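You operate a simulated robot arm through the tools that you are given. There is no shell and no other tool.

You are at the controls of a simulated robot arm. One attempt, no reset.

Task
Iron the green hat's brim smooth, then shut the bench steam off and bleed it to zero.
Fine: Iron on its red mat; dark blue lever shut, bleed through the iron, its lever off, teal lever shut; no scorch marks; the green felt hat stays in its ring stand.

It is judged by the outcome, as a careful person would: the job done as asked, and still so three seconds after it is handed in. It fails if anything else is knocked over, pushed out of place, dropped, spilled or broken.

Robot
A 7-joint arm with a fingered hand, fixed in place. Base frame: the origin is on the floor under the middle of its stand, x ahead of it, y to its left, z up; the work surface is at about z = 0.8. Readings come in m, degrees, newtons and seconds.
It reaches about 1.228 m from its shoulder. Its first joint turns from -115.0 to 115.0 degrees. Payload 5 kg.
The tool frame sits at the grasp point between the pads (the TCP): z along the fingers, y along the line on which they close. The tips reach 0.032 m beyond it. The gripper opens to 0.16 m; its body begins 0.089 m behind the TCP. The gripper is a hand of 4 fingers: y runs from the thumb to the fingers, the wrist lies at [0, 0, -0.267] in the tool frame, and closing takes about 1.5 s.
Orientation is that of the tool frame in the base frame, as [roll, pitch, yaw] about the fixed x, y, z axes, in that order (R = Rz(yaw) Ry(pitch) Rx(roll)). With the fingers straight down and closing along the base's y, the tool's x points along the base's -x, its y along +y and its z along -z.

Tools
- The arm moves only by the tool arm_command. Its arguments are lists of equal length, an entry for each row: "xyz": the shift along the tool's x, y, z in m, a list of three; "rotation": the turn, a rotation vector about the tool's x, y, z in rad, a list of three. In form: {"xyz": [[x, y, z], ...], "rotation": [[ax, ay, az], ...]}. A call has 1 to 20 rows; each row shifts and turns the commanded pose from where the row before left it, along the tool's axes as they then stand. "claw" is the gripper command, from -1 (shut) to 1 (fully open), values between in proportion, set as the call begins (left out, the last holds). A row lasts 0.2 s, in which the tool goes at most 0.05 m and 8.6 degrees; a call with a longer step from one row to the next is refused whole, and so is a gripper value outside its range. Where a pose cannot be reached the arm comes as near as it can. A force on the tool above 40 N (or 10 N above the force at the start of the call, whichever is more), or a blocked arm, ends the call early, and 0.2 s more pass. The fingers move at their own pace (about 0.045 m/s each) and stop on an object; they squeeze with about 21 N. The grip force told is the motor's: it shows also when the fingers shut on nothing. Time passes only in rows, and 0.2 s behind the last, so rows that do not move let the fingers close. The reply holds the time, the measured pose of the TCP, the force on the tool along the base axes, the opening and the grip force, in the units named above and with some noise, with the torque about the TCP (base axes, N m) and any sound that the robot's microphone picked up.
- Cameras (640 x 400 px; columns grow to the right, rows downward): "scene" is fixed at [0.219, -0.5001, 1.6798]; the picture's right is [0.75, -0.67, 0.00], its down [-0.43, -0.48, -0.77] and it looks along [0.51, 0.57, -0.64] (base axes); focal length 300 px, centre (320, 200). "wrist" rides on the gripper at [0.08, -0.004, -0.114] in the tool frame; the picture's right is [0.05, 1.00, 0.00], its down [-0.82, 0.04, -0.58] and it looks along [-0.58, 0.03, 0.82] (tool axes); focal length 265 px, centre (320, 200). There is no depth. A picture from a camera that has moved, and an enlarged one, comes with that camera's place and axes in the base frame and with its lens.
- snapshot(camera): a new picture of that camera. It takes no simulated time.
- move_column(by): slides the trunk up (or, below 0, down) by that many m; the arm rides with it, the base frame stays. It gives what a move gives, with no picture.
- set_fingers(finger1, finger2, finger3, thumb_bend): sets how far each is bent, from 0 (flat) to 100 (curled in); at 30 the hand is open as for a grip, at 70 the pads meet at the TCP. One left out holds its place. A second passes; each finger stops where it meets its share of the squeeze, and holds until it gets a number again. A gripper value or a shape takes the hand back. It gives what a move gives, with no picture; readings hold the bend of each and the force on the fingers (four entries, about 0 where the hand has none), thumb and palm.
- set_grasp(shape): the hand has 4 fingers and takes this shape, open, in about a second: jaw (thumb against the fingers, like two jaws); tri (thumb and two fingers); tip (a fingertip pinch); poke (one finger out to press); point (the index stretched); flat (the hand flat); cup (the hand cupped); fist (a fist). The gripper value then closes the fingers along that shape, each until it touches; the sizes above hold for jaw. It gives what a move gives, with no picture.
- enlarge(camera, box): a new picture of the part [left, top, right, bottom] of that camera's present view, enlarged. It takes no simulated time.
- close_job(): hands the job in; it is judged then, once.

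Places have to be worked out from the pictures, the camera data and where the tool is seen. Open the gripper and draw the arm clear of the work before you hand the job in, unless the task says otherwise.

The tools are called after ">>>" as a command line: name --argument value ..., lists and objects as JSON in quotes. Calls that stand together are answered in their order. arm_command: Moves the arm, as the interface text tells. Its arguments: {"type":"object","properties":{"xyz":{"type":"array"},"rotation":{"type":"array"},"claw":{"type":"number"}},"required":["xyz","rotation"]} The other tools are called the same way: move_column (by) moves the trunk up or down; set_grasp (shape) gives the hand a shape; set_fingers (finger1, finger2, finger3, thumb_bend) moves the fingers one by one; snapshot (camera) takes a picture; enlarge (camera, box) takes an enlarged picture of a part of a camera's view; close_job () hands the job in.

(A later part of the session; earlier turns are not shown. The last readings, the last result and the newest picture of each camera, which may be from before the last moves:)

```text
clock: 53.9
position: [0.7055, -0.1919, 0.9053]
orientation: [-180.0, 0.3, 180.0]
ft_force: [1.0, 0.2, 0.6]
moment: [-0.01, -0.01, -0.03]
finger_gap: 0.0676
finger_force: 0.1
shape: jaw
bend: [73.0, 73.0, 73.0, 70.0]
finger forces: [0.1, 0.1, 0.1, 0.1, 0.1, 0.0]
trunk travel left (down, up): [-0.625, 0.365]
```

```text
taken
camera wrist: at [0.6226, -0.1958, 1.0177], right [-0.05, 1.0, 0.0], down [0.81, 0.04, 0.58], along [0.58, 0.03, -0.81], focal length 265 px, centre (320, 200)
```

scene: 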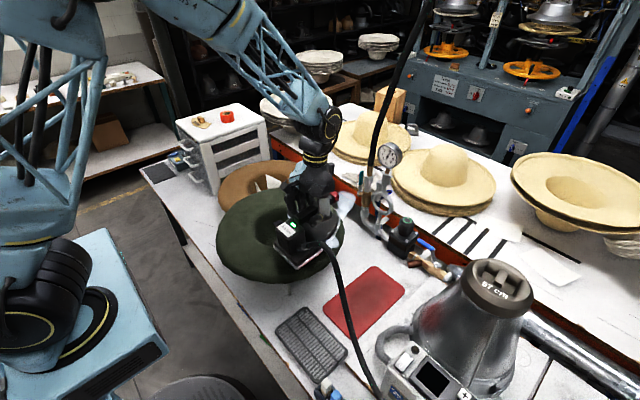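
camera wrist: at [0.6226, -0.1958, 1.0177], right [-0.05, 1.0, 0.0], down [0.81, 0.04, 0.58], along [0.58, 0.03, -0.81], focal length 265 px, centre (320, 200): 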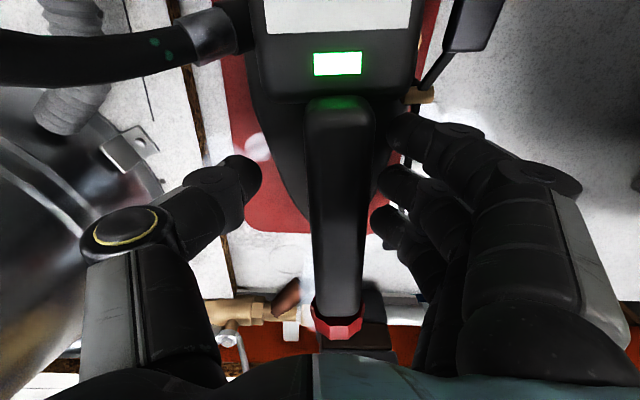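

The hand is free of contact. I'm rising straight up and checking the iron.

>>> arm_command --xyz '[[0, 0, -0.01], [0, 0, -0.015], [0, 0, -0.025], [0, 0, -0.035], [0, 0, -0.04], [0, 0, -0.04], [0, 0, -0.035], [0, 0, 0]]' --rotation '[[0, 0, 0], [0, 0, 0], [0, 0, 0], [0, 0, 0], [0, 0, 0], [0, 0, 0], [0, 0, 0], [0, 0, 0]]'

>>> enlarge --camera "scene" --box '[310, 210, 450, 330]'

>>> snapshot --camera "wrist"

>>> snapshot --camera "scene"

```text
clock: 55.6
position: [0.7014, -0.1923, 1.1034]
orientation: [179.9, 0.2, -180.0]
ft_force: [-0.5, 0.5, 0.2]
moment: [0.02, 0.02, -0.01]
finger_gap: 0.0676
finger_force: 0.0
shape: jaw
bend: [73.0, 73.0, 73.0, 70.0]
finger forces: [0.1, 0.0, 0.0, 0.0, 0.0, 0.0]
trunk travel left (down, up): [-0.625, 0.365]
```

```text
3.33 times, centred on (380, 270) of scene
camera zoom: at [0.219, -0.5001, 1.6798], right [0.75, -0.67, 0.0], down [-0.43, -0.48, -0.77], along [0.51, 0.57, -0.64], focal length 1000 px, centre (120, -33)
```

zoom: 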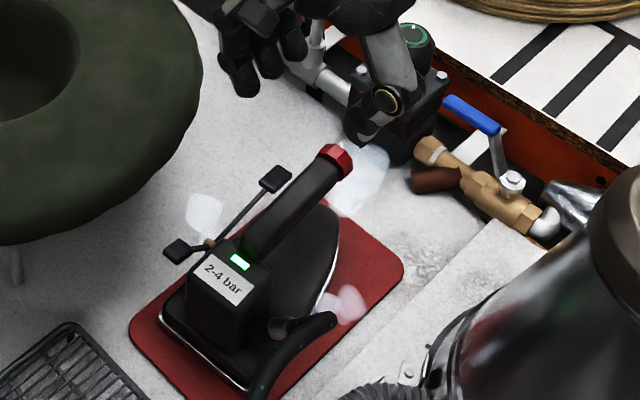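

```text
taken
camera wrist: at [0.6204, -0.1967, 1.2167], right [-0.05, 1.0, 0.0], down [0.81, 0.04, 0.58], along [0.58, 0.03, -0.81], focal length 265 px, centre (320, 200)
```

wrist: 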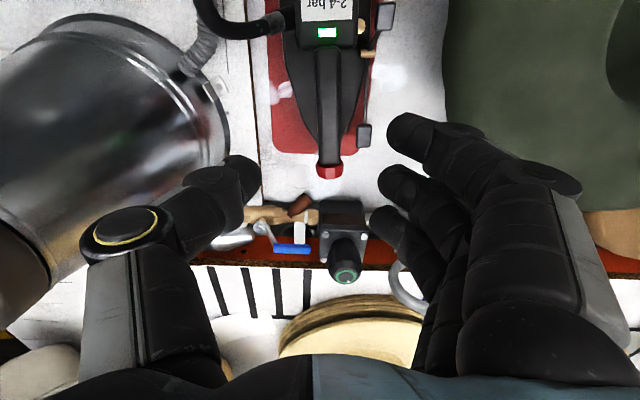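

```text
taken
```

scene: 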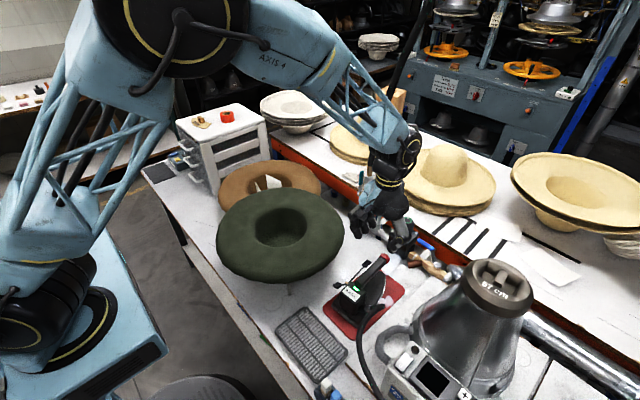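

Iron is on the mat, still steaming. By triangulation the dark blue lever's pivot is at (0.956, -0.289, 0.845), and its grip runs along +y at about x 0.95, z 0.90 from y -0.255 to -0.197. I'm looking closely for stops that tell which way it closes.

>>> enlarge --camera "wrist" --box '[225, 190, 345, 280]'

>>> enlarge --camera "scene" --box '[405, 235, 455, 285]'

>>> enlarge --camera "scene" --box '[205, 170, 365, 300]'

```text
4.44 times, centred on (285, 235) of wrist
camera zoom: at [0.6204, -0.1967, 1.2167], right [-0.05, 1.0, 0.0], down [0.81, 0.04, 0.58], along [0.58, 0.03, -0.81], focal length 1180 px, centre (476, 44)
```

zoom: 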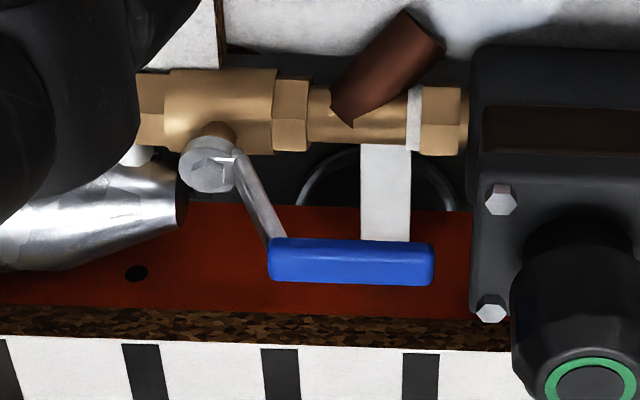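

```text
8.00 times, centred on (430, 260) of scene
camera zoom: at [0.219, -0.5001, 1.6798], right [0.75, -0.67, 0.0], down [-0.43, -0.48, -0.77], along [0.51, 0.57, -0.64], focal length 2400 px, centre (-560, -280)
```

zoom: 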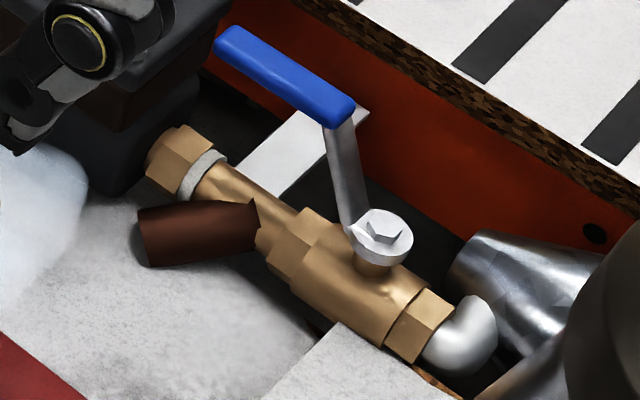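

```text
3.08 times, centred on (285, 235) of scene
camera zoom: at [0.219, -0.5001, 1.6798], right [0.75, -0.67, 0.0], down [-0.43, -0.48, -0.77], along [0.51, 0.57, -0.64], focal length 923 px, centre (428, 92)
```

zoom: 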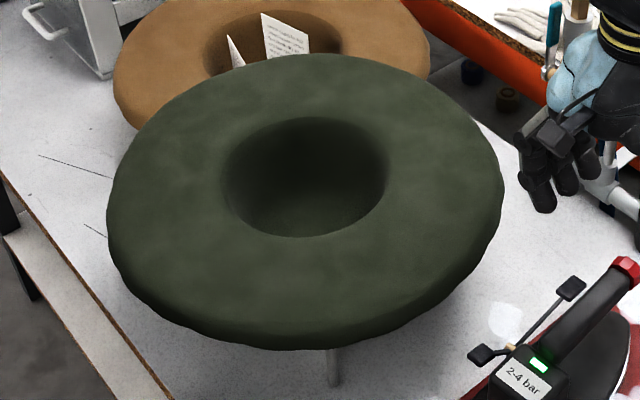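

The stem is vertical, so the dark blue lever swings horizontally, but I can't see any stops. I'll close the fingers into a bundle and move to the robot side of the grip, then test gently for which way it swings.

>>> arm_command --xyz '[[-0.03, -0.008, 0], [-0.03, -0.01, 0], [-0.03, -0.01, 0], [-0.03, -0.01, 0], [-0.03, -0.01, 0], [-0.02, 0, 0], [0, 0, 0], [0, 0, 0]]' --rotation '[[0, 0, 0], [0, 0, 0], [0, 0, 0], [0, 0, 0], [0, 0, 0], [0, 0, 0], [0, 0, 0], [0, 0, 0]]' --claw -1

>>> snapshot --camera "wrist"

>>> enlarge --camera "scene" --box '[360, 130, 500, 290]'

```text
clock: 57.5
position: [0.871, -0.2423, 1.1066]
orientation: [180.0, 0.3, -179.9]
ft_force: [-0.1, 0.4, -0.7]
moment: [-0.01, -0.01, 0.01]
finger_gap: 0.0002
finger_force: 20.9
shape: jaw
bend: [68.0, 63.0, 68.0, 66.0]
finger forces: [0.0, 0.0, 0.0, 0.0, 0.1, 0.0]
trunk travel left (down, up): [-0.625, 0.365]
```

```text
taken
camera wrist: at [0.7897, -0.2455, 1.219], right [-0.05, 1.0, 0.0], down [0.81, 0.04, 0.58], along [0.58, 0.03, -0.81], focal length 265 px, centre (320, 200)
```

wrist: 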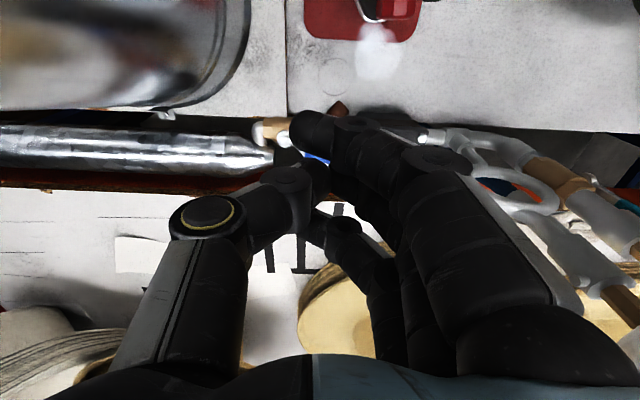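

```text
2.50 times, centred on (430, 210) of scene
camera zoom: at [0.219, -0.5001, 1.6798], right [0.75, -0.67, 0.0], down [-0.43, -0.48, -0.77], along [0.51, 0.57, -0.64], focal length 750 px, centre (45, 175)
```

zoom: 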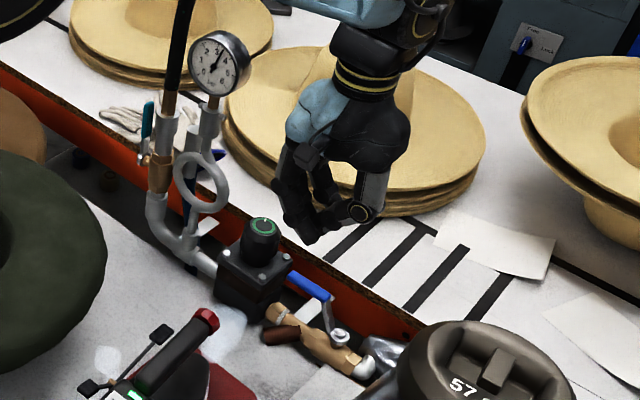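

The hand bundle is over the bench side of the valve. I'm lowering to just above lever height to check alignment.

>>> arm_command --xyz '[[0, 0, 0.03], [0, 0, 0.035], [0, 0, 0.035], [0, 0, 0.035], [0, 0, 0.025], [0, 0, 0.015], [0, 0, 0]]' --rotation '[[0, 0, 0], [0, 0, 0], [0, 0, 0], [0, 0, 0], [0, 0, 0], [0, 0, 0], [0, 0, 0]]'

>>> snapshot --camera "wrist"

>>> enlarge --camera "scene" --box '[360, 180, 480, 300]'

```text
clock: 59.0
position: [0.8731, -0.242, 0.9314]
orientation: [-180.0, 0.4, 180.0]
ft_force: [-1.1, 0.3, 0.0]
moment: [0.03, -0.01, -0.01]
finger_gap: 0.0
finger_force: 20.8
shape: jaw
bend: [68.0, 63.0, 68.0, 66.0]
finger forces: [0.0, 0.1, 0.1, 0.1, 0.0, 0.0]
trunk travel left (down, up): [-0.625, 0.365]
```

```text
taken
camera wrist: at [0.7922, -0.2447, 1.0445], right [-0.05, 1.0, 0.0], down [0.81, 0.04, 0.58], along [0.58, 0.03, -0.81], focal length 265 px, centre (320, 200)
```

wrist: 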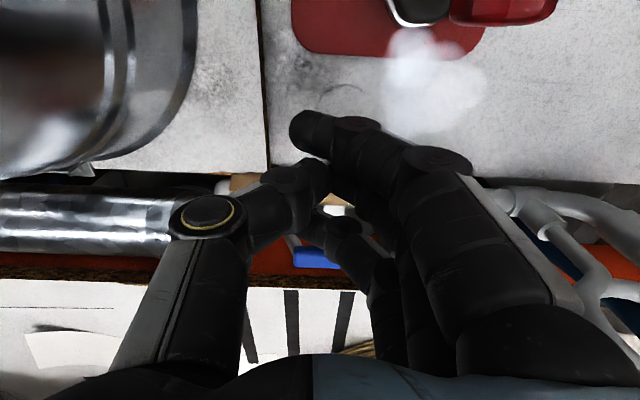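

```text
3.33 times, centred on (420, 240) of scene
camera zoom: at [0.219, -0.5001, 1.6798], right [0.75, -0.67, 0.0], down [-0.43, -0.48, -0.77], along [0.51, 0.57, -0.64], focal length 1000 px, centre (-13, 67)
```

zoom: 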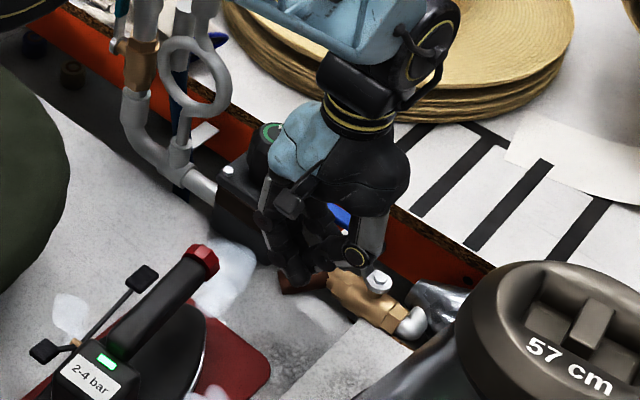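

I'm lowering a little more, then advancing slowly in +x until the lever is touched, watching the force.

>>> arm_command --xyz '[[0, 0, 0.012], [0, 0, 0.01], [-0.01, 0, 0], [-0.01, 0, 0], [-0.008, 0, 0], [-0.006, 0, 0]]' --rotation '[[0, 0, 0], [0, 0, 0], [0, 0, 0], [0, 0, 0], [0, 0, 0], [0, 0, 0]]'

>>> snapshot --camera "wrist"

>>> enlarge --camera "scene" --box '[360, 180, 480, 300]'

```text
clock: 60.4
position: [0.8965, -0.2417, 0.9086]
orientation: [179.9, -0.5, -180.0]
ft_force: [-26.3, 3.1, 10.0]
moment: [0.2, -0.43, 0.56]
finger_gap: 0.0002
finger_force: 21.1
shape: jaw
bend: [68.0, 63.0, 69.0, 66.0]
finger forces: [0.0, 0.1, 26.5, 0.0, 0.1, 0.0]
trunk travel left (down, up): [-0.625, 0.365]
stopped in row 6: the force on the tool passed its limit at 48 N (the readings are from after the stop); the commanded pose is now the measured one
```

```text
taken
camera wrist: at [0.8165, -0.2457, 1.0222], right [-0.05, 1.0, 0.0], down [0.82, 0.04, 0.57], along [0.57, 0.03, -0.82], focal length 265 px, centre (320, 200)
```

wrist: 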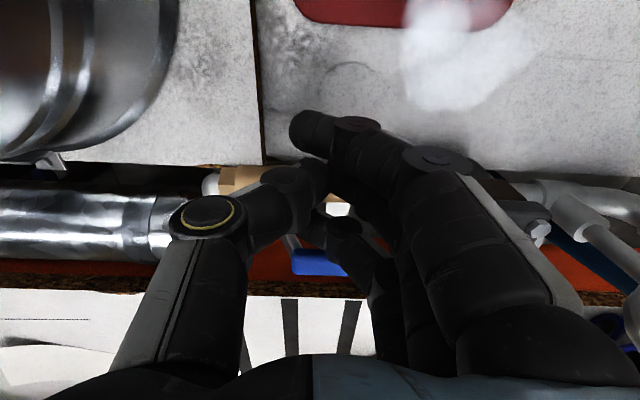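

```text
3.33 times, centred on (420, 240) of scene
camera zoom: at [0.219, -0.5001, 1.6798], right [0.75, -0.67, 0.0], down [-0.43, -0.48, -0.77], along [0.51, 0.57, -0.64], focal length 1000 px, centre (-13, 67)
```

zoom: 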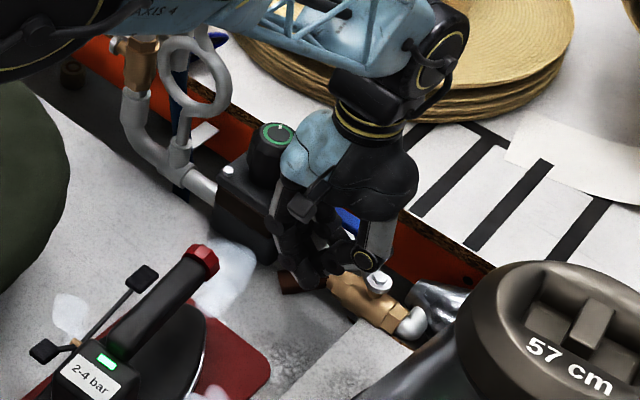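

Finger 3 met a hard stop (26 N) on the lever, so it does not swing away from me; it must close toward the robot (-x). I'm backing off, rising, and turning the hand 90° so the thumb can hook behind the grip.

>>> arm_command --xyz '[[0.015, 0, 0], [0.01, 0, -0.01], [0, 0, -0.03], [0, 0, -0.04], [0, 0, -0.04], [0, 0, -0.04], [0, 0, 0]]' --rotation '[[0, 0, 0], [0, 0, 0], [0, 0, 0], [0, 0, 0], [0, 0, 0], [0, 0, 0], [0, 0, 0]]'

>>> arm_command --xyz '[[0, 0, 0], [0, 0, 0], [0, 0, 0], [0, 0, 0], [0, 0, 0], [0, 0, 0], [0, 0, 0], [0, 0, 0], [0, 0, 0], [0, 0, 0], [0, 0, 0], [0, 0, 0]]' --rotation '[[0, 0, -0.14], [0, 0, -0.14], [0, 0, -0.14], [0, 0, -0.14], [0, 0, -0.14], [0, 0, -0.14], [0, 0, -0.14], [0, 0, -0.14], [0, 0, -0.14], [0, 0, -0.14], [0, 0, -0.17], [0, 0, 0]]' --claw -0.25

>>> snapshot --camera "wrist"

>>> enlarge --camera "scene" --box '[340, 120, 500, 300]'

```text
clock: 62.0
position: [0.8732, -0.2395, 1.0667]
orientation: [180.0, -0.3, 180.0]
ft_force: [-0.4, -0.4, -0.4]
moment: [-0.03, -0.03, 0.0]
finger_gap: 0.0003
finger_force: 21.3
shape: jaw
bend: [68.0, 63.0, 68.0, 66.0]
finger forces: [0.0, 0.1, 0.0, 0.0, 0.1, 0.0]
trunk travel left (down, up): [-0.625, 0.365]
```

```text
refused: row 11 steps farther than a row can; nothing moved
```

```text
taken
camera wrist: at [0.7933, -0.2449, 1.1806], right [-0.05, 1.0, 0.0], down [0.82, 0.04, 0.57], along [0.57, 0.03, -0.82], focal length 265 px, centre (320, 200)
```

wrist: 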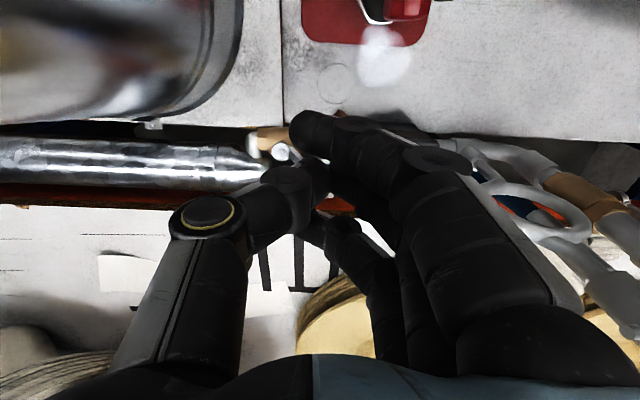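

```text
2.22 times, centred on (420, 210) of scene
camera zoom: at [0.219, -0.5001, 1.6798], right [0.75, -0.67, 0.0], down [-0.43, -0.48, -0.77], along [0.51, 0.57, -0.64], focal length 667 px, centre (98, 178)
```

zoom: 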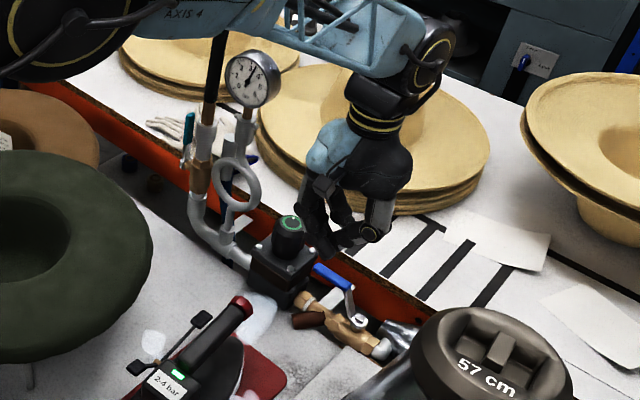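

The rotation was refused for one row being too large. I'm repeating the turn with equal 0.143 rad steps.

>>> arm_command --xyz '[[0, 0, -0.01], [0, 0, -0.01], [0, 0, 0], [0, 0, 0], [0, 0, 0], [0, 0, 0], [0, 0, 0], [0, 0, 0], [0, 0, 0], [0, 0, 0], [0, 0, 0], [0, 0, 0]]' --rotation '[[0, 0, -0.143], [0, 0, -0.143], [0, 0, -0.143], [0, 0, -0.143], [0, 0, -0.143], [0, 0, -0.143], [0, 0, -0.143], [0, 0, -0.143], [0, 0, -0.143], [0, 0, -0.143], [0, 0, -0.141], [0, 0, 0]]' --claw -0.25

>>> snapshot --camera "wrist"

>>> enlarge --camera "scene" --box '[340, 120, 500, 300]'

```text
clock: 64.6
position: [0.8769, -0.2415, 1.0877]
orientation: [179.7, 0.0, -89.9]
ft_force: [0.7, 0.2, 0.1]
moment: [-0.03, -0.03, 0.0]
finger_gap: 0.0597
finger_force: 0.1
shape: jaw
bend: [73.0, 73.0, 73.0, 70.0]
finger forces: [0.1, 0.0, 0.0, 0.0, 0.1, 0.1]
trunk travel left (down, up): [-0.625, 0.365]
```

```text
taken
camera wrist: at [0.8805, -0.3211, 1.2004], right [-1.0, -0.05, 0.01], down [-0.04, 0.82, 0.58], along [-0.04, 0.58, -0.82], focal length 265 px, centre (320, 200)
```

wrist: 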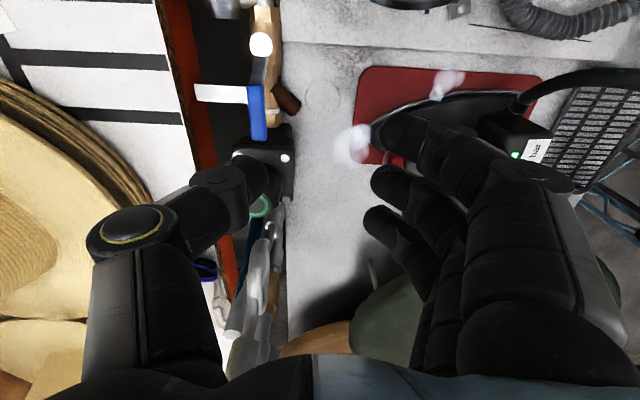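

```text
2.22 times, centred on (420, 210) of scene
camera zoom: at [0.219, -0.5001, 1.6798], right [0.75, -0.67, 0.0], down [-0.43, -0.48, -0.77], along [0.51, 0.57, -0.64], focal length 667 px, centre (98, 178)
```

zoom: 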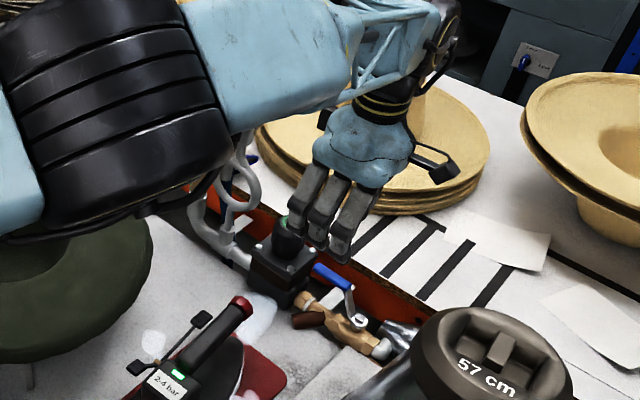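

This view puts the lever along y at about x 0.943, with the red board well behind at about x 1.03, so there is room for the thumb. I'm moving to (0.94, -0.239) so the thumb is behind and the fingers in front of the grip, then descending part way.

>>> arm_command --xyz '[[-0.003, -0.03, 0], [0, -0.033, 0], [0, 0, 0.03], [0, 0, 0.03], [0, 0, 0.03], [0, 0, 0.02], [0, 0, 0.01], [0, 0, 0]]' --rotation '[[0, 0, 0], [0, 0, 0], [0, 0, 0], [0, 0, 0], [0, 0, 0], [0, 0, 0], [0, 0, 0], [0, 0, 0]]'

>>> snapshot --camera "wrist"

>>> enlarge --camera "scene" --box '[360, 180, 480, 300]'

```text
clock: 66.4
position: [0.9395, -0.2407, 0.965]
orientation: [179.8, 0.0, -90.0]
ft_force: [0.4, 0.6, -0.2]
moment: [0.02, -0.03, -0.01]
finger_gap: 0.0597
finger_force: 0.1
shape: jaw
bend: [73.0, 73.0, 73.0, 70.0]
finger forces: [0.0, 0.0, 0.0, 0.0, 0.0, 0.0]
trunk travel left (down, up): [-0.625, 0.365]
```

```text
taken
camera wrist: at [0.9431, -0.3196, 1.0798], right [-1.0, -0.05, 0.01], down [-0.04, 0.81, 0.58], along [-0.03, 0.58, -0.82], focal length 265 px, centre (320, 200)
```

wrist: 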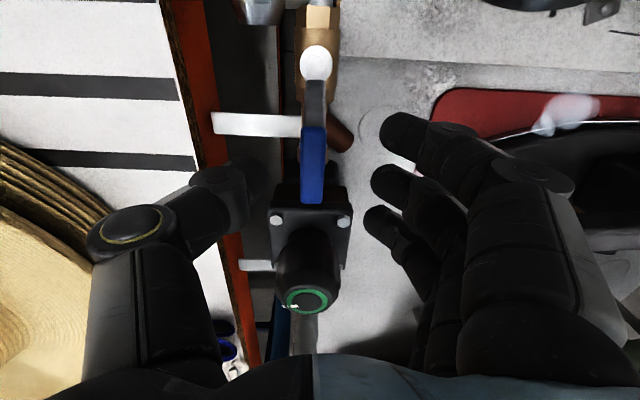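

```text
3.33 times, centred on (420, 240) of scene
camera zoom: at [0.219, -0.5001, 1.6798], right [0.75, -0.67, 0.0], down [-0.43, -0.48, -0.77], along [0.51, 0.57, -0.64], focal length 1000 px, centre (-13, 67)
```

zoom: 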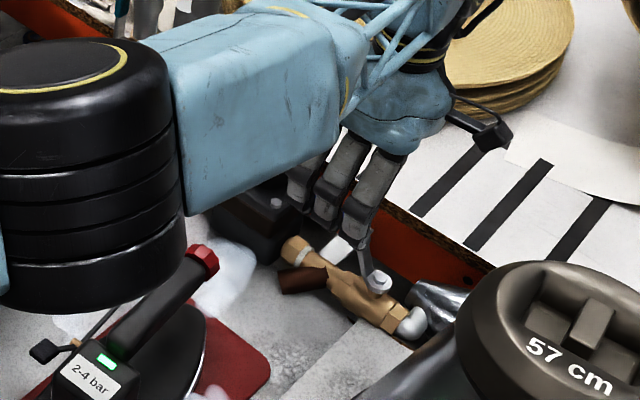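

The lever sits nicely between thumb and fingers. Finger 3 is close to the regulator's corner, so I'll shift 8 mm toward -x and 5 mm toward -y before descending to grip height.

>>> arm_command --xyz '[[0.005, 0.008, 0], [0, 0, 0.015], [0, 0, 0.015], [0, 0, 0.015], [0, 0, 0.01], [0, 0, 0]]' --rotation '[[0, 0, 0], [0, 0, 0], [0, 0, 0], [0, 0, 0], [0, 0, 0], [0, 0, 0]]'

>>> snapshot --camera "wrist"

```text
clock: 67.8
position: [0.9305, -0.2438, 0.9123]
orientation: [179.7, 0.0, -89.9]
ft_force: [-0.3, -0.6, -0.2]
moment: [0.0, -0.02, 0.01]
finger_gap: 0.0597
finger_force: 0.0
shape: jaw
bend: [73.0, 73.0, 73.0, 70.0]
finger forces: [0.0, 0.0, 0.0, 0.0, 0.0, 0.0]
trunk travel left (down, up): [-0.625, 0.365]
```

```text
taken
camera wrist: at [0.9347, -0.324, 1.0249], right [-1.0, -0.05, 0.01], down [-0.04, 0.81, 0.58], along [-0.03, 0.58, -0.82], focal length 265 px, centre (320, 200)
```

wrist: 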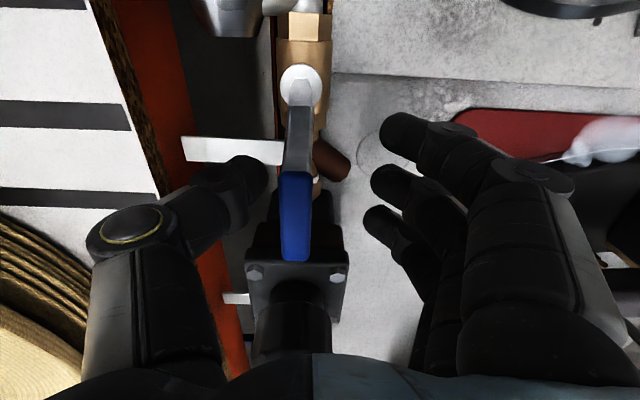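

Clear of contact, with the thumb behind the grip. I'm lowering a few mm more and pulling the lever toward the robot along its arc, the first 30°.

>>> arm_command --xyz '[[0, 0, 0.005], [-0.005, 0.0085, 0], [-0.0015, 0.0093, 0], [-0.0015, 0.0093, 0], [-0.0015, 0.0093, 0], [0, 0, 0]]' --rotation '[[0, 0, 0], [0, 0, 0], [0, 0, 0], [0, 0, 0], [0, 0, 0], [0, 0, 0]]'

>>> snapshot --camera "wrist"

```text
clock: 69.2
position: [0.8934, -0.234, 0.907]
orientation: [179.6, 0.0, -90.0]
ft_force: [3.0, -0.8, -0.3]
moment: [-0.01, -0.01, -0.05]
finger_gap: 0.0627
finger_force: 0.1
shape: jaw
bend: [73.0, 73.0, 73.0, 70.0]
finger forces: [0.0, 0.1, 0.1, 0.0, 2.2, 0.0]
trunk travel left (down, up): [-0.625, 0.365]
```

```text
taken
camera wrist: at [0.8979, -0.314, 1.02], right [-1.0, -0.05, 0.01], down [-0.04, 0.81, 0.58], along [-0.03, 0.58, -0.82], focal length 265 px, centre (320, 200)
```

wrist: 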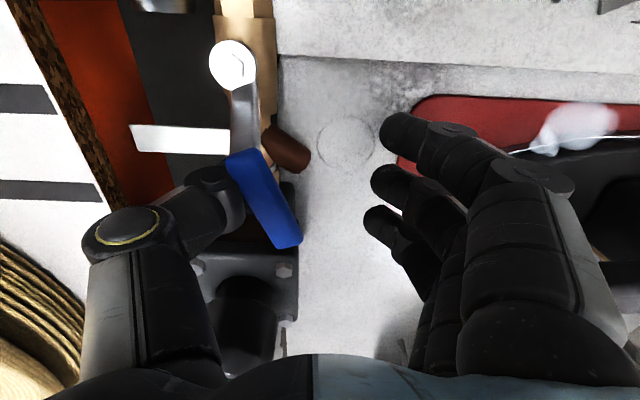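

The lever is swinging toward the robot with only a 3 N push. I'm continuing along the arc to about 60° and then 90°.

>>> arm_command --xyz '[[0.002, 0.009, 0], [0.003, 0.009, 0], [0.004, 0.009, 0], [0.006, 0.007, 0], [0.007, 0.006, 0], [0.008, 0.005, 0], [0, 0, 0]]' --rotation '[[0, 0, 0], [0, 0, 0], [0, 0, 0], [0, 0, 0], [0, 0, 0], [0, 0, 0], [0, 0, 0]]'

>>> snapshot --camera "wrist"

>>> enlarge --camera "scene" --box '[360, 120, 480, 300]'

```text
clock: 70.8
position: [0.8501, -0.2638, 0.9062]
orientation: [179.6, 0.2, -90.0]
ft_force: [4.6, 3.7, 1.0]
moment: [-0.04, 0.03, 0.24]
finger_gap: 0.0633
finger_force: 0.1
shape: jaw
bend: [73.0, 73.0, 73.0, 70.0]
finger forces: [0.0, 0.1, 0.1, 0.1, 3.5, 0.0]
trunk travel left (down, up): [-0.625, 0.365]
```

```text
taken
camera wrist: at [0.8533, -0.3435, 1.0195], right [-1.0, -0.05, 0.01], down [-0.04, 0.81, 0.58], along [-0.04, 0.58, -0.82], focal length 265 px, centre (320, 200)
```

wrist: 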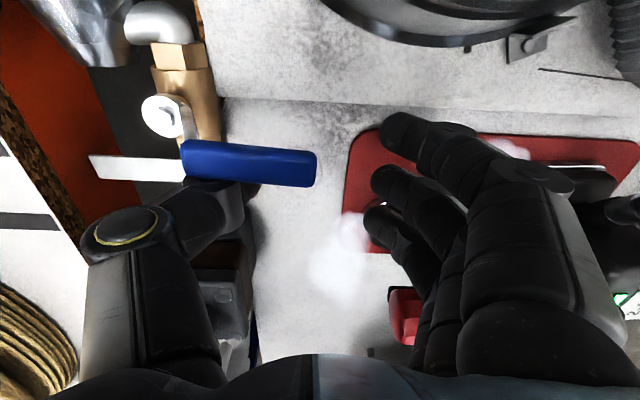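

```text
2.22 times, centred on (420, 210) of scene
camera zoom: at [0.219, -0.5001, 1.6798], right [0.75, -0.67, 0.0], down [-0.43, -0.48, -0.77], along [0.51, 0.57, -0.64], focal length 667 px, centre (98, 178)
```

zoom: 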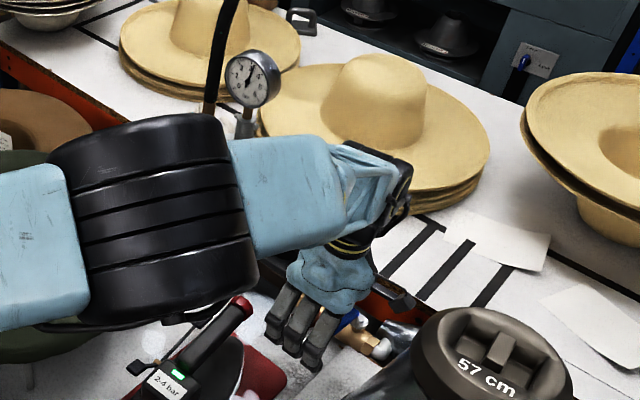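

The lever is nearly perpendicular to the pipe. I'm pressing a little further to make sure it is fully against its stop.

>>> arm_command --xyz '[[0.004, 0, 0], [0.004, 0, 0], [0.004, 0, 0], [0, 0, 0]]' --rotation '[[0, 0, 0], [0, 0, 0], [0, 0, 0], [0, 0, 0]]'

>>> snapshot --camera "wrist"

>>> enlarge --camera "scene" --box '[370, 130, 420, 180]'

```text
clock: 71.9
position: [0.8497, -0.269, 0.9054]
orientation: [179.7, 0.6, -89.7]
ft_force: [3.2, 27.1, 1.6]
moment: [-0.16, -0.07, 1.48]
finger_gap: 0.0616
finger_force: 0.1
shape: jaw
bend: [73.0, 73.0, 73.0, 70.0]
finger forces: [0.0, 0.0, 0.0, 0.1, 27.9, 0.1]
trunk travel left (down, up): [-0.625, 0.365]
stopped in row 4: the force on the tool passed its limit at 42 N (the readings are from after the stop); the commanded pose is now the measured one
```

```text
taken
camera wrist: at [0.8541, -0.3494, 1.0187], right [-1.0, -0.06, 0.01], down [-0.04, 0.81, 0.59], along [-0.04, 0.58, -0.81], focal length 265 px, centre (320, 200)
```

wrist: 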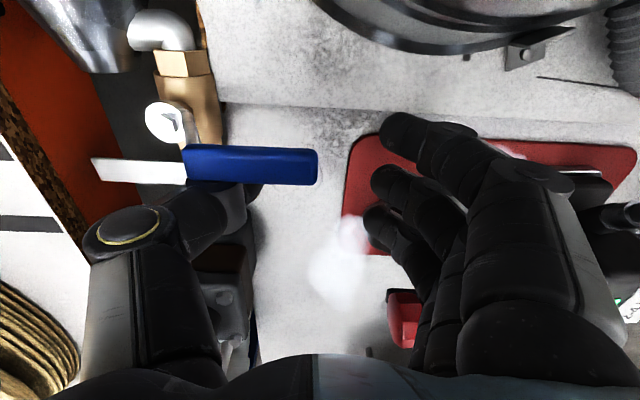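

```text
8.00 times, centred on (395, 155) of scene
camera zoom: at [0.219, -0.5001, 1.6798], right [0.75, -0.67, 0.0], down [-0.43, -0.48, -0.77], along [0.51, 0.57, -0.64], focal length 2400 px, centre (-280, 560)
```

zoom: 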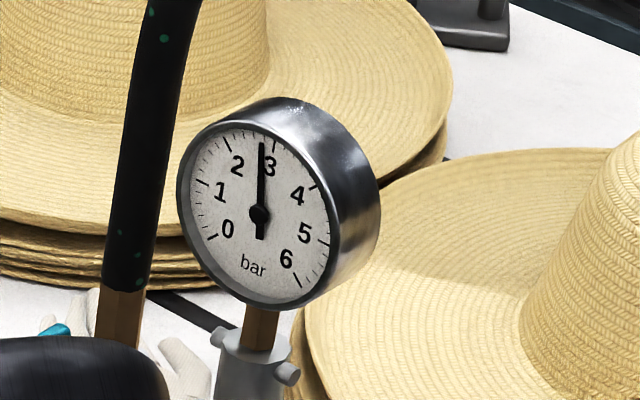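

The lever is fully shut against its stop, and the gauge is already falling (about 2.8 bar) as the iron bleeds. I'm backing the thumb off and rising clear.

>>> arm_command --xyz '[[-0.006, 0, 0], [-0.008, 0, 0], [0, 0, -0.02], [0, 0, -0.035], [0, 0, -0.04], [0, 0, -0.04], [0, 0, -0.04], [0, 0, 0]]' --rotation '[[0, 0, 0], [0, 0, 0], [0, 0, 0], [0, 0, 0], [0, 0, 0], [0, 0, 0], [0, 0, 0], [0, 0, 0]]'

>>> snapshot --camera "wrist"

>>> enlarge --camera "scene" --box '[370, 130, 420, 180]'

>>> snapshot --camera "scene"

```text
clock: 73.7
position: [0.8507, -0.2619, 1.0814]
orientation: [179.6, 0.3, -89.9]
ft_force: [0.5, 0.2, -0.6]
moment: [-0.03, -0.02, 0.01]
finger_gap: 0.0603
finger_force: 0.0
shape: jaw
bend: [73.0, 73.0, 73.0, 70.0]
finger forces: [0.0, 0.1, 0.1, 0.0, 0.1, 0.0]
trunk travel left (down, up): [-0.625, 0.365]
```

```text
taken
camera wrist: at [0.8545, -0.342, 1.1942], right [-1.0, -0.05, 0.01], down [-0.04, 0.81, 0.58], along [-0.04, 0.58, -0.81], focal length 265 px, centre (320, 200)
```

wrist: 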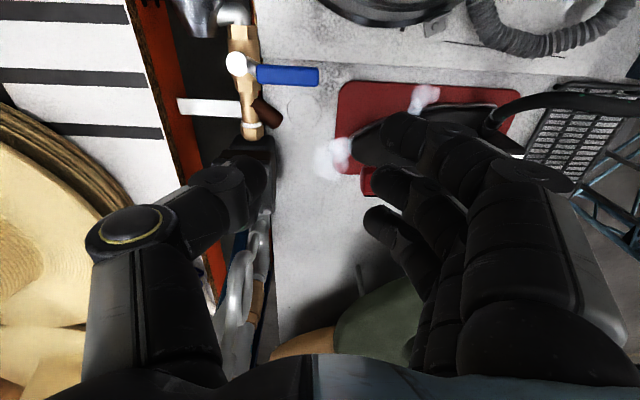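

```text
8.00 times, centred on (395, 155) of scene
camera zoom: at [0.219, -0.5001, 1.6798], right [0.75, -0.67, 0.0], down [-0.43, -0.48, -0.77], along [0.51, 0.57, -0.64], focal length 2400 px, centre (-280, 560)
```

zoom: 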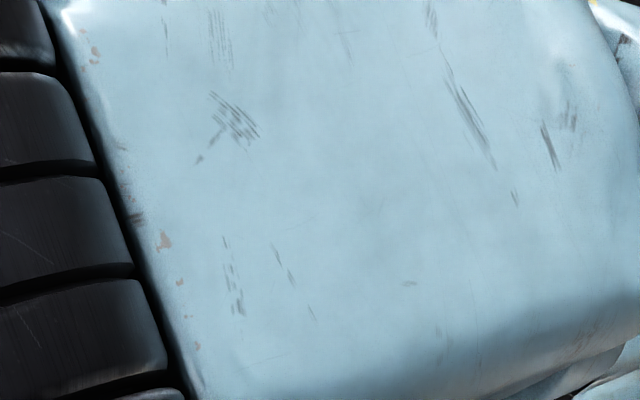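

```text
taken
```

scene: 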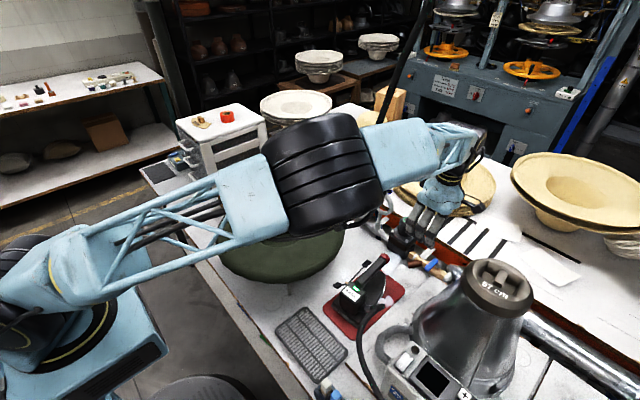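

The dark blue lever is now perpendicular to the pipe (shut). I'll turn the hand back and move to where I can see both the gauge and the iron's rocker while the pressure bleeds off.

>>> arm_command --xyz '[[0, 0, -0.03], [0, 0, -0.03], [0, 0, 0], [0, 0, 0], [0, 0, 0], [0, 0, 0], [0, 0, 0], [0, 0, 0], [0, 0, 0], [0, 0, 0], [0, 0, 0], [0, 0, 0], [0.03, 0, 0], [0.03, 0, 0], [0.03, 0, 0], [0.03, 0, 0], [0.03, 0, 0], [0.03, 0, 0], [0.03, 0, 0]]' --rotation '[[0, 0, 0.143], [0, 0, 0.143], [0, 0, 0.143], [0, 0, 0.143], [0, 0, 0.143], [0, 0, 0.143], [0, 0, 0.143], [0, 0, 0.143], [0, 0, 0.143], [0, 0, 0.143], [0, 0, 0.141], [0, 0, 0], [0, 0, 0], [0, 0, 0], [0, 0, 0], [0, 0, 0], [0, 0, 0], [0, 0, 0], [0, 0, 0]]'

>>> snapshot --camera "scene"

>>> snapshot --camera "wrist"

>>> enlarge --camera "scene" --box '[370, 130, 420, 180]'

```text
clock: 77.7
position: [0.6391, -0.2627, 1.1428]
orientation: [179.8, -0.3, -179.9]
ft_force: [-0.7, -0.6, 0.0]
moment: [0.01, 0.03, 0.0]
finger_gap: 0.0601
finger_force: 0.0
shape: jaw
bend: [73.0, 73.0, 73.0, 70.0]
finger forces: [0.0, 0.0, 0.0, 0.0, 0.1, 0.0]
trunk travel left (down, up): [-0.625, 0.365]
```

```text
taken
```

scene: 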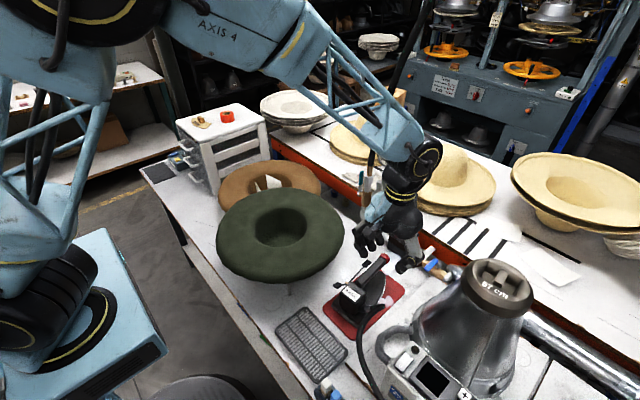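

```text
taken
camera wrist: at [0.5585, -0.2665, 1.2561], right [-0.05, 1.0, 0.01], down [0.82, 0.04, 0.57], along [0.57, 0.03, -0.82], focal length 265 px, centre (320, 200)
```

wrist: 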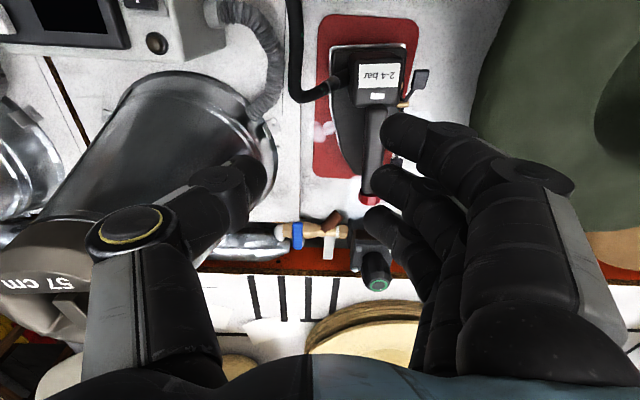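

```text
8.00 times, centred on (395, 155) of scene
camera zoom: at [0.219, -0.5001, 1.6798], right [0.75, -0.67, 0.0], down [-0.43, -0.48, -0.77], along [0.51, 0.57, -0.64], focal length 2400 px, centre (-280, 560)
```

zoom: 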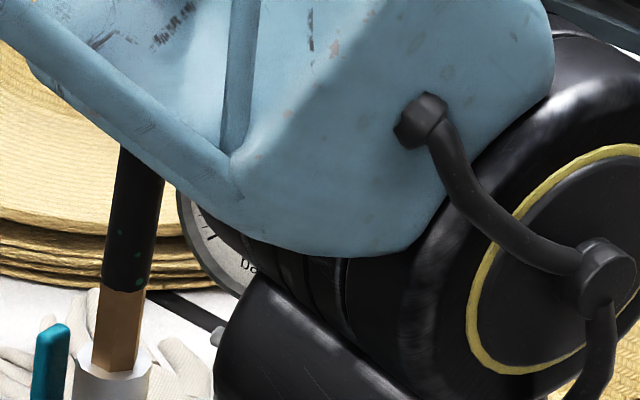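

The iron's indicator light is no longer green, consistent with falling pressure. I'm moving the arm back toward the robot to uncover the gauge.

>>> arm_command --xyz '[[0.03, 0.01, -0.01], [0.03, 0.01, -0.01], [0.03, 0.01, -0.01], [0.03, 0.01, -0.01], [0.03, 0.01, 0], [0, 0, 0], [0, 0, 0]]' --rotation '[[0, 0, 0], [0, 0, 0], [0, 0, 0], [0, 0, 0], [0, 0, 0], [0, 0, 0], [0, 0, 0]]'

>>> enlarge --camera "scene" --box '[370, 130, 420, 180]'

>>> enlarge --camera "scene" --box '[310, 235, 430, 325]'

>>> snapshot --camera "wrist"

```text
clock: 79.3
position: [0.4901, -0.2115, 1.185]
orientation: [179.7, -0.2, -179.9]
ft_force: [-0.1, -0.2, -0.2]
moment: [0.0, -0.01, 0.03]
finger_gap: 0.0607
finger_force: 0.1
shape: jaw
bend: [73.0, 73.0, 73.0, 70.0]
finger forces: [0.0, 0.0, 0.1, 0.0, 0.0, 0.0]
trunk travel left (down, up): [-0.625, 0.365]
```

```text
8.00 times, centred on (395, 155) of scene
camera zoom: at [0.219, -0.5001, 1.6798], right [0.75, -0.67, 0.0], down [-0.43, -0.48, -0.77], along [0.51, 0.57, -0.64], focal length 2400 px, centre (-280, 560)
```

zoom: 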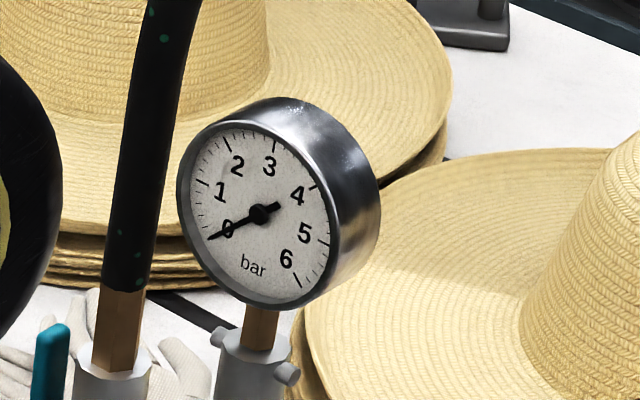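

```text
4.44 times, centred on (370, 280) of scene
camera zoom: at [0.219, -0.5001, 1.6798], right [0.75, -0.67, 0.0], down [-0.43, -0.48, -0.77], along [0.51, 0.57, -0.64], focal length 1333 px, centre (98, -156)
```

zoom: 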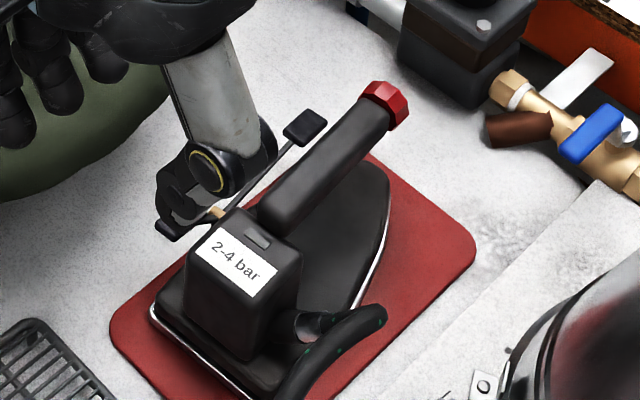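

```text
taken
camera wrist: at [0.4095, -0.216, 1.2982], right [-0.05, 1.0, 0.01], down [0.82, 0.04, 0.57], along [0.57, 0.04, -0.82], focal length 265 px, centre (320, 200)
```

wrist: 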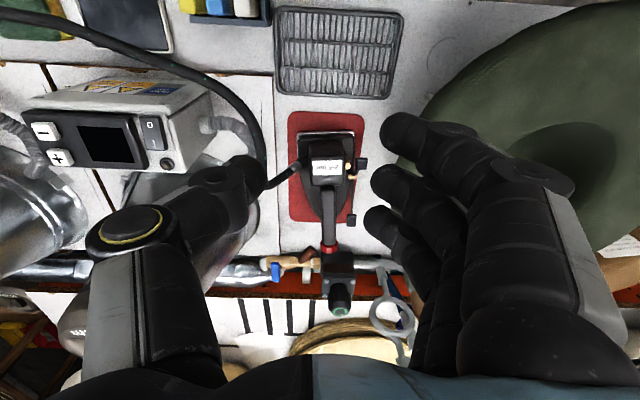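

The gauge is at zero and the steam has stopped. Next is the iron's rocker back to off (front up, rear down), so I'm zooming in on its present position.

>>> enlarge --camera "wrist" --box '[275, 105, 395, 255]'

>>> enlarge --camera "scene" --box '[325, 245, 395, 305]'

```text
2.67 times, centred on (335, 180) of wrist
camera zoom: at [0.4095, -0.216, 1.2982], right [-0.05, 1.0, 0.01], down [0.82, 0.04, 0.57], along [0.57, 0.04, -0.82], focal length 708 px, centre (280, 253)
```

zoom: 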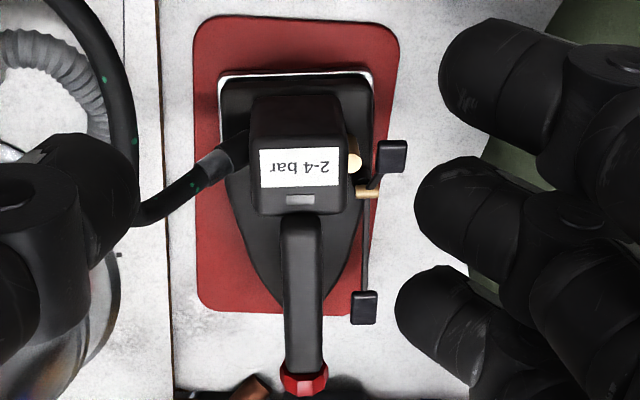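

```text
6.67 times, centred on (360, 275) of scene
camera zoom: at [0.219, -0.5001, 1.6798], right [0.75, -0.67, 0.0], down [-0.43, -0.48, -0.77], along [0.51, 0.57, -0.64], focal length 2000 px, centre (53, -300)
```

zoom: 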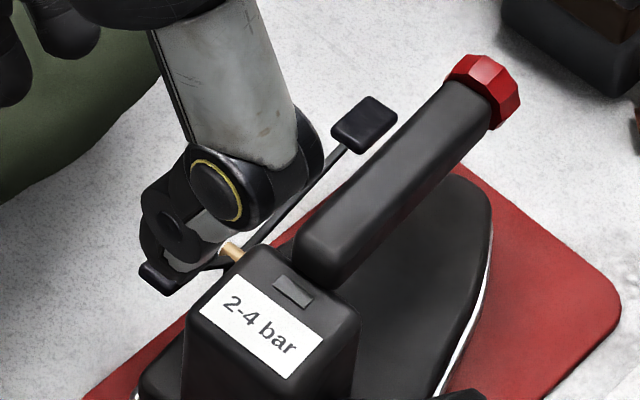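

The rear paddle is at (0.627, -0.123, 0.865), in a narrow corridor between the iron's head (y < -0.154) and the brim edge (y > -0.096). I'll use the extended thumb as a single poker with the fingers curled, coming from the robot side with the hand turned about 105°.

>>> arm_command --xyz '[[0, 0, 0], [0, 0, 0], [0, 0, 0], [0, 0, 0], [0, 0, 0], [0, 0, 0], [0, 0, 0], [0, 0, 0], [0, 0, 0], [0, 0, 0], [0, 0, 0], [0, 0, 0], [0, 0, 0], [0, 0, 0]]' --rotation '[[0, 0, -0.142], [0, 0, -0.142], [0, 0, -0.142], [0, 0, -0.142], [0, 0, -0.142], [0, 0, -0.142], [0, 0, -0.142], [0, 0, -0.142], [0, 0, -0.142], [0, 0, -0.142], [0, 0, -0.142], [0, 0, -0.142], [0, 0, -0.129], [0, 0, 0]]'

>>> set_fingers --finger1 100 --finger2 100 --finger3 100 --thumb_bend 30

>>> snapshot --camera "wrist"

>>> snapshot --camera "scene"

```text
clock: 82.3
position: [0.4904, -0.2133, 1.1844]
orientation: [179.9, 0.3, -74.9]
ft_force: [-0.5, -0.4, 0.1]
moment: [0.02, -0.04, 0.0]
finger_gap: 0.0601
finger_force: 0.0
shape: jaw
bend: [73.0, 73.0, 73.0, 70.0]
finger forces: [0.0, 0.1, 0.0, 0.1, 0.0, 0.0]
trunk travel left (down, up): [-0.625, 0.365]
```

```text
clock: 83.3
position: [0.4917, -0.2115, 1.1842]
orientation: [179.7, 0.4, -74.8]
ft_force: [-0.5, -0.4, -0.5]
moment: [0.0, 0.01, 0.0]
finger_gap: 0.078
finger_force: 0.0
shape: fingers
bend: [100.0, 100.0, 100.0, 30.0]
finger forces: [0.0, 0.1, 0.1, 0.0, 0.1, 0.1]
trunk travel left (down, up): [-0.625, 0.365]
```

```text
taken
camera wrist: at [0.5157, -0.2884, 1.2967], right [-0.95, -0.31, 0.0], down [-0.25, 0.77, 0.58], along [-0.18, 0.55, -0.81], focal length 265 px, centre (320, 200)
```

wrist: 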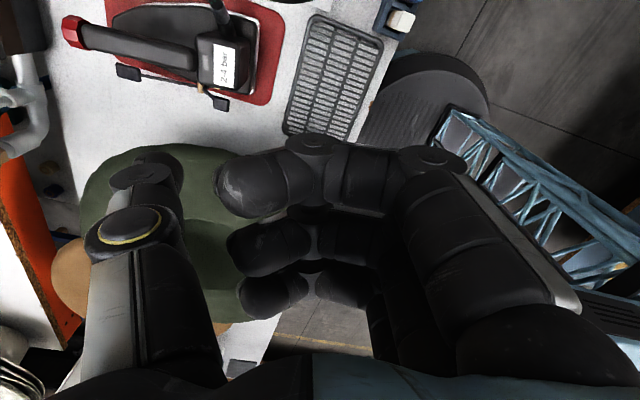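

```text
taken
```

scene: 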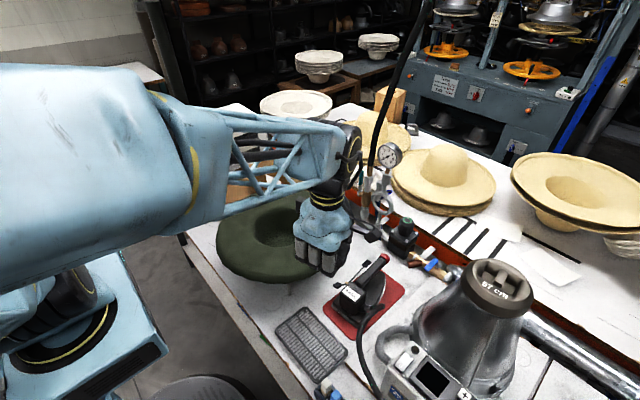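

The thumb tip sits at about tool (0, -0.10, 0.035). I'm moving so it hangs above the rear paddle, lowering to a safe height, and leaning the hand 6° away from the hat.

>>> arm_command --xyz '[[-0.0161, -0.0189, 0], [-0.0161, -0.0189, 0], [-0.0162, -0.019, 0], [0, 0, 0.03], [0, 0, 0.035], [0, 0, 0.035], [0, 0, 0.035], [0, 0, 0.035], [0, 0, 0.02], [0, 0, 0], [0, 0, 0]]' --rotation '[[0, 0, 0], [0, 0, 0], [0, 0, 0], [0, 0, 0], [0, 0, 0], [0, 0, 0], [0, 0, 0], [0, 0, 0], [0, 0, 0], [0, -0.105, 0], [0, 0, 0]]'

>>> snapshot --camera "wrist"

>>> enlarge --camera "scene" --box '[270, 180, 430, 320]'

```text
clock: 85.7
position: [0.5305, -0.1489, 0.9931]
orientation: [179.8, 6.4, -74.7]
ft_force: [0.1, 0.7, 0.5]
moment: [-0.03, -0.01, 0.05]
finger_gap: 0.0781
finger_force: 0.1
shape: fingers
bend: [100.0, 100.0, 100.0, 30.0]
finger forces: [0.1, 0.0, 0.0, 0.0, 0.0, 0.1]
trunk travel left (down, up): [-0.625, 0.365]
```

```text
taken
camera wrist: at [0.5594, -0.2365, 1.097], right [-0.95, -0.31, 0.0], down [-0.23, 0.71, 0.67], along [-0.21, 0.63, -0.75], focal length 265 px, centre (320, 200)
```

wrist: 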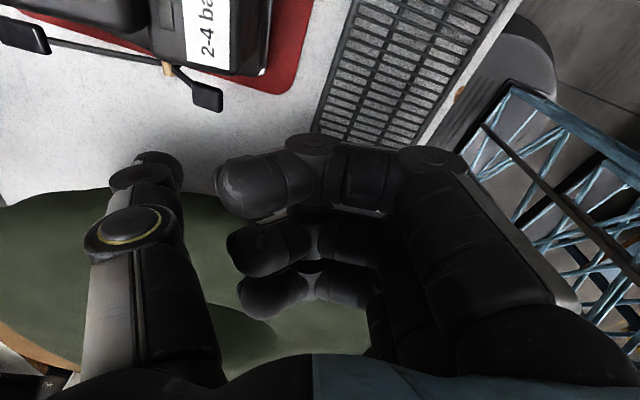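

```text
2.86 times, centred on (350, 250) of scene
camera zoom: at [0.219, -0.5001, 1.6798], right [0.75, -0.67, 0.0], down [-0.43, -0.48, -0.77], along [0.51, 0.57, -0.64], focal length 857 px, centre (234, 57)
```

zoom: 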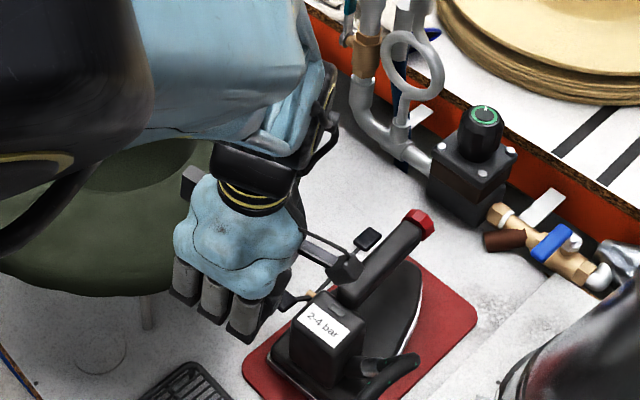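

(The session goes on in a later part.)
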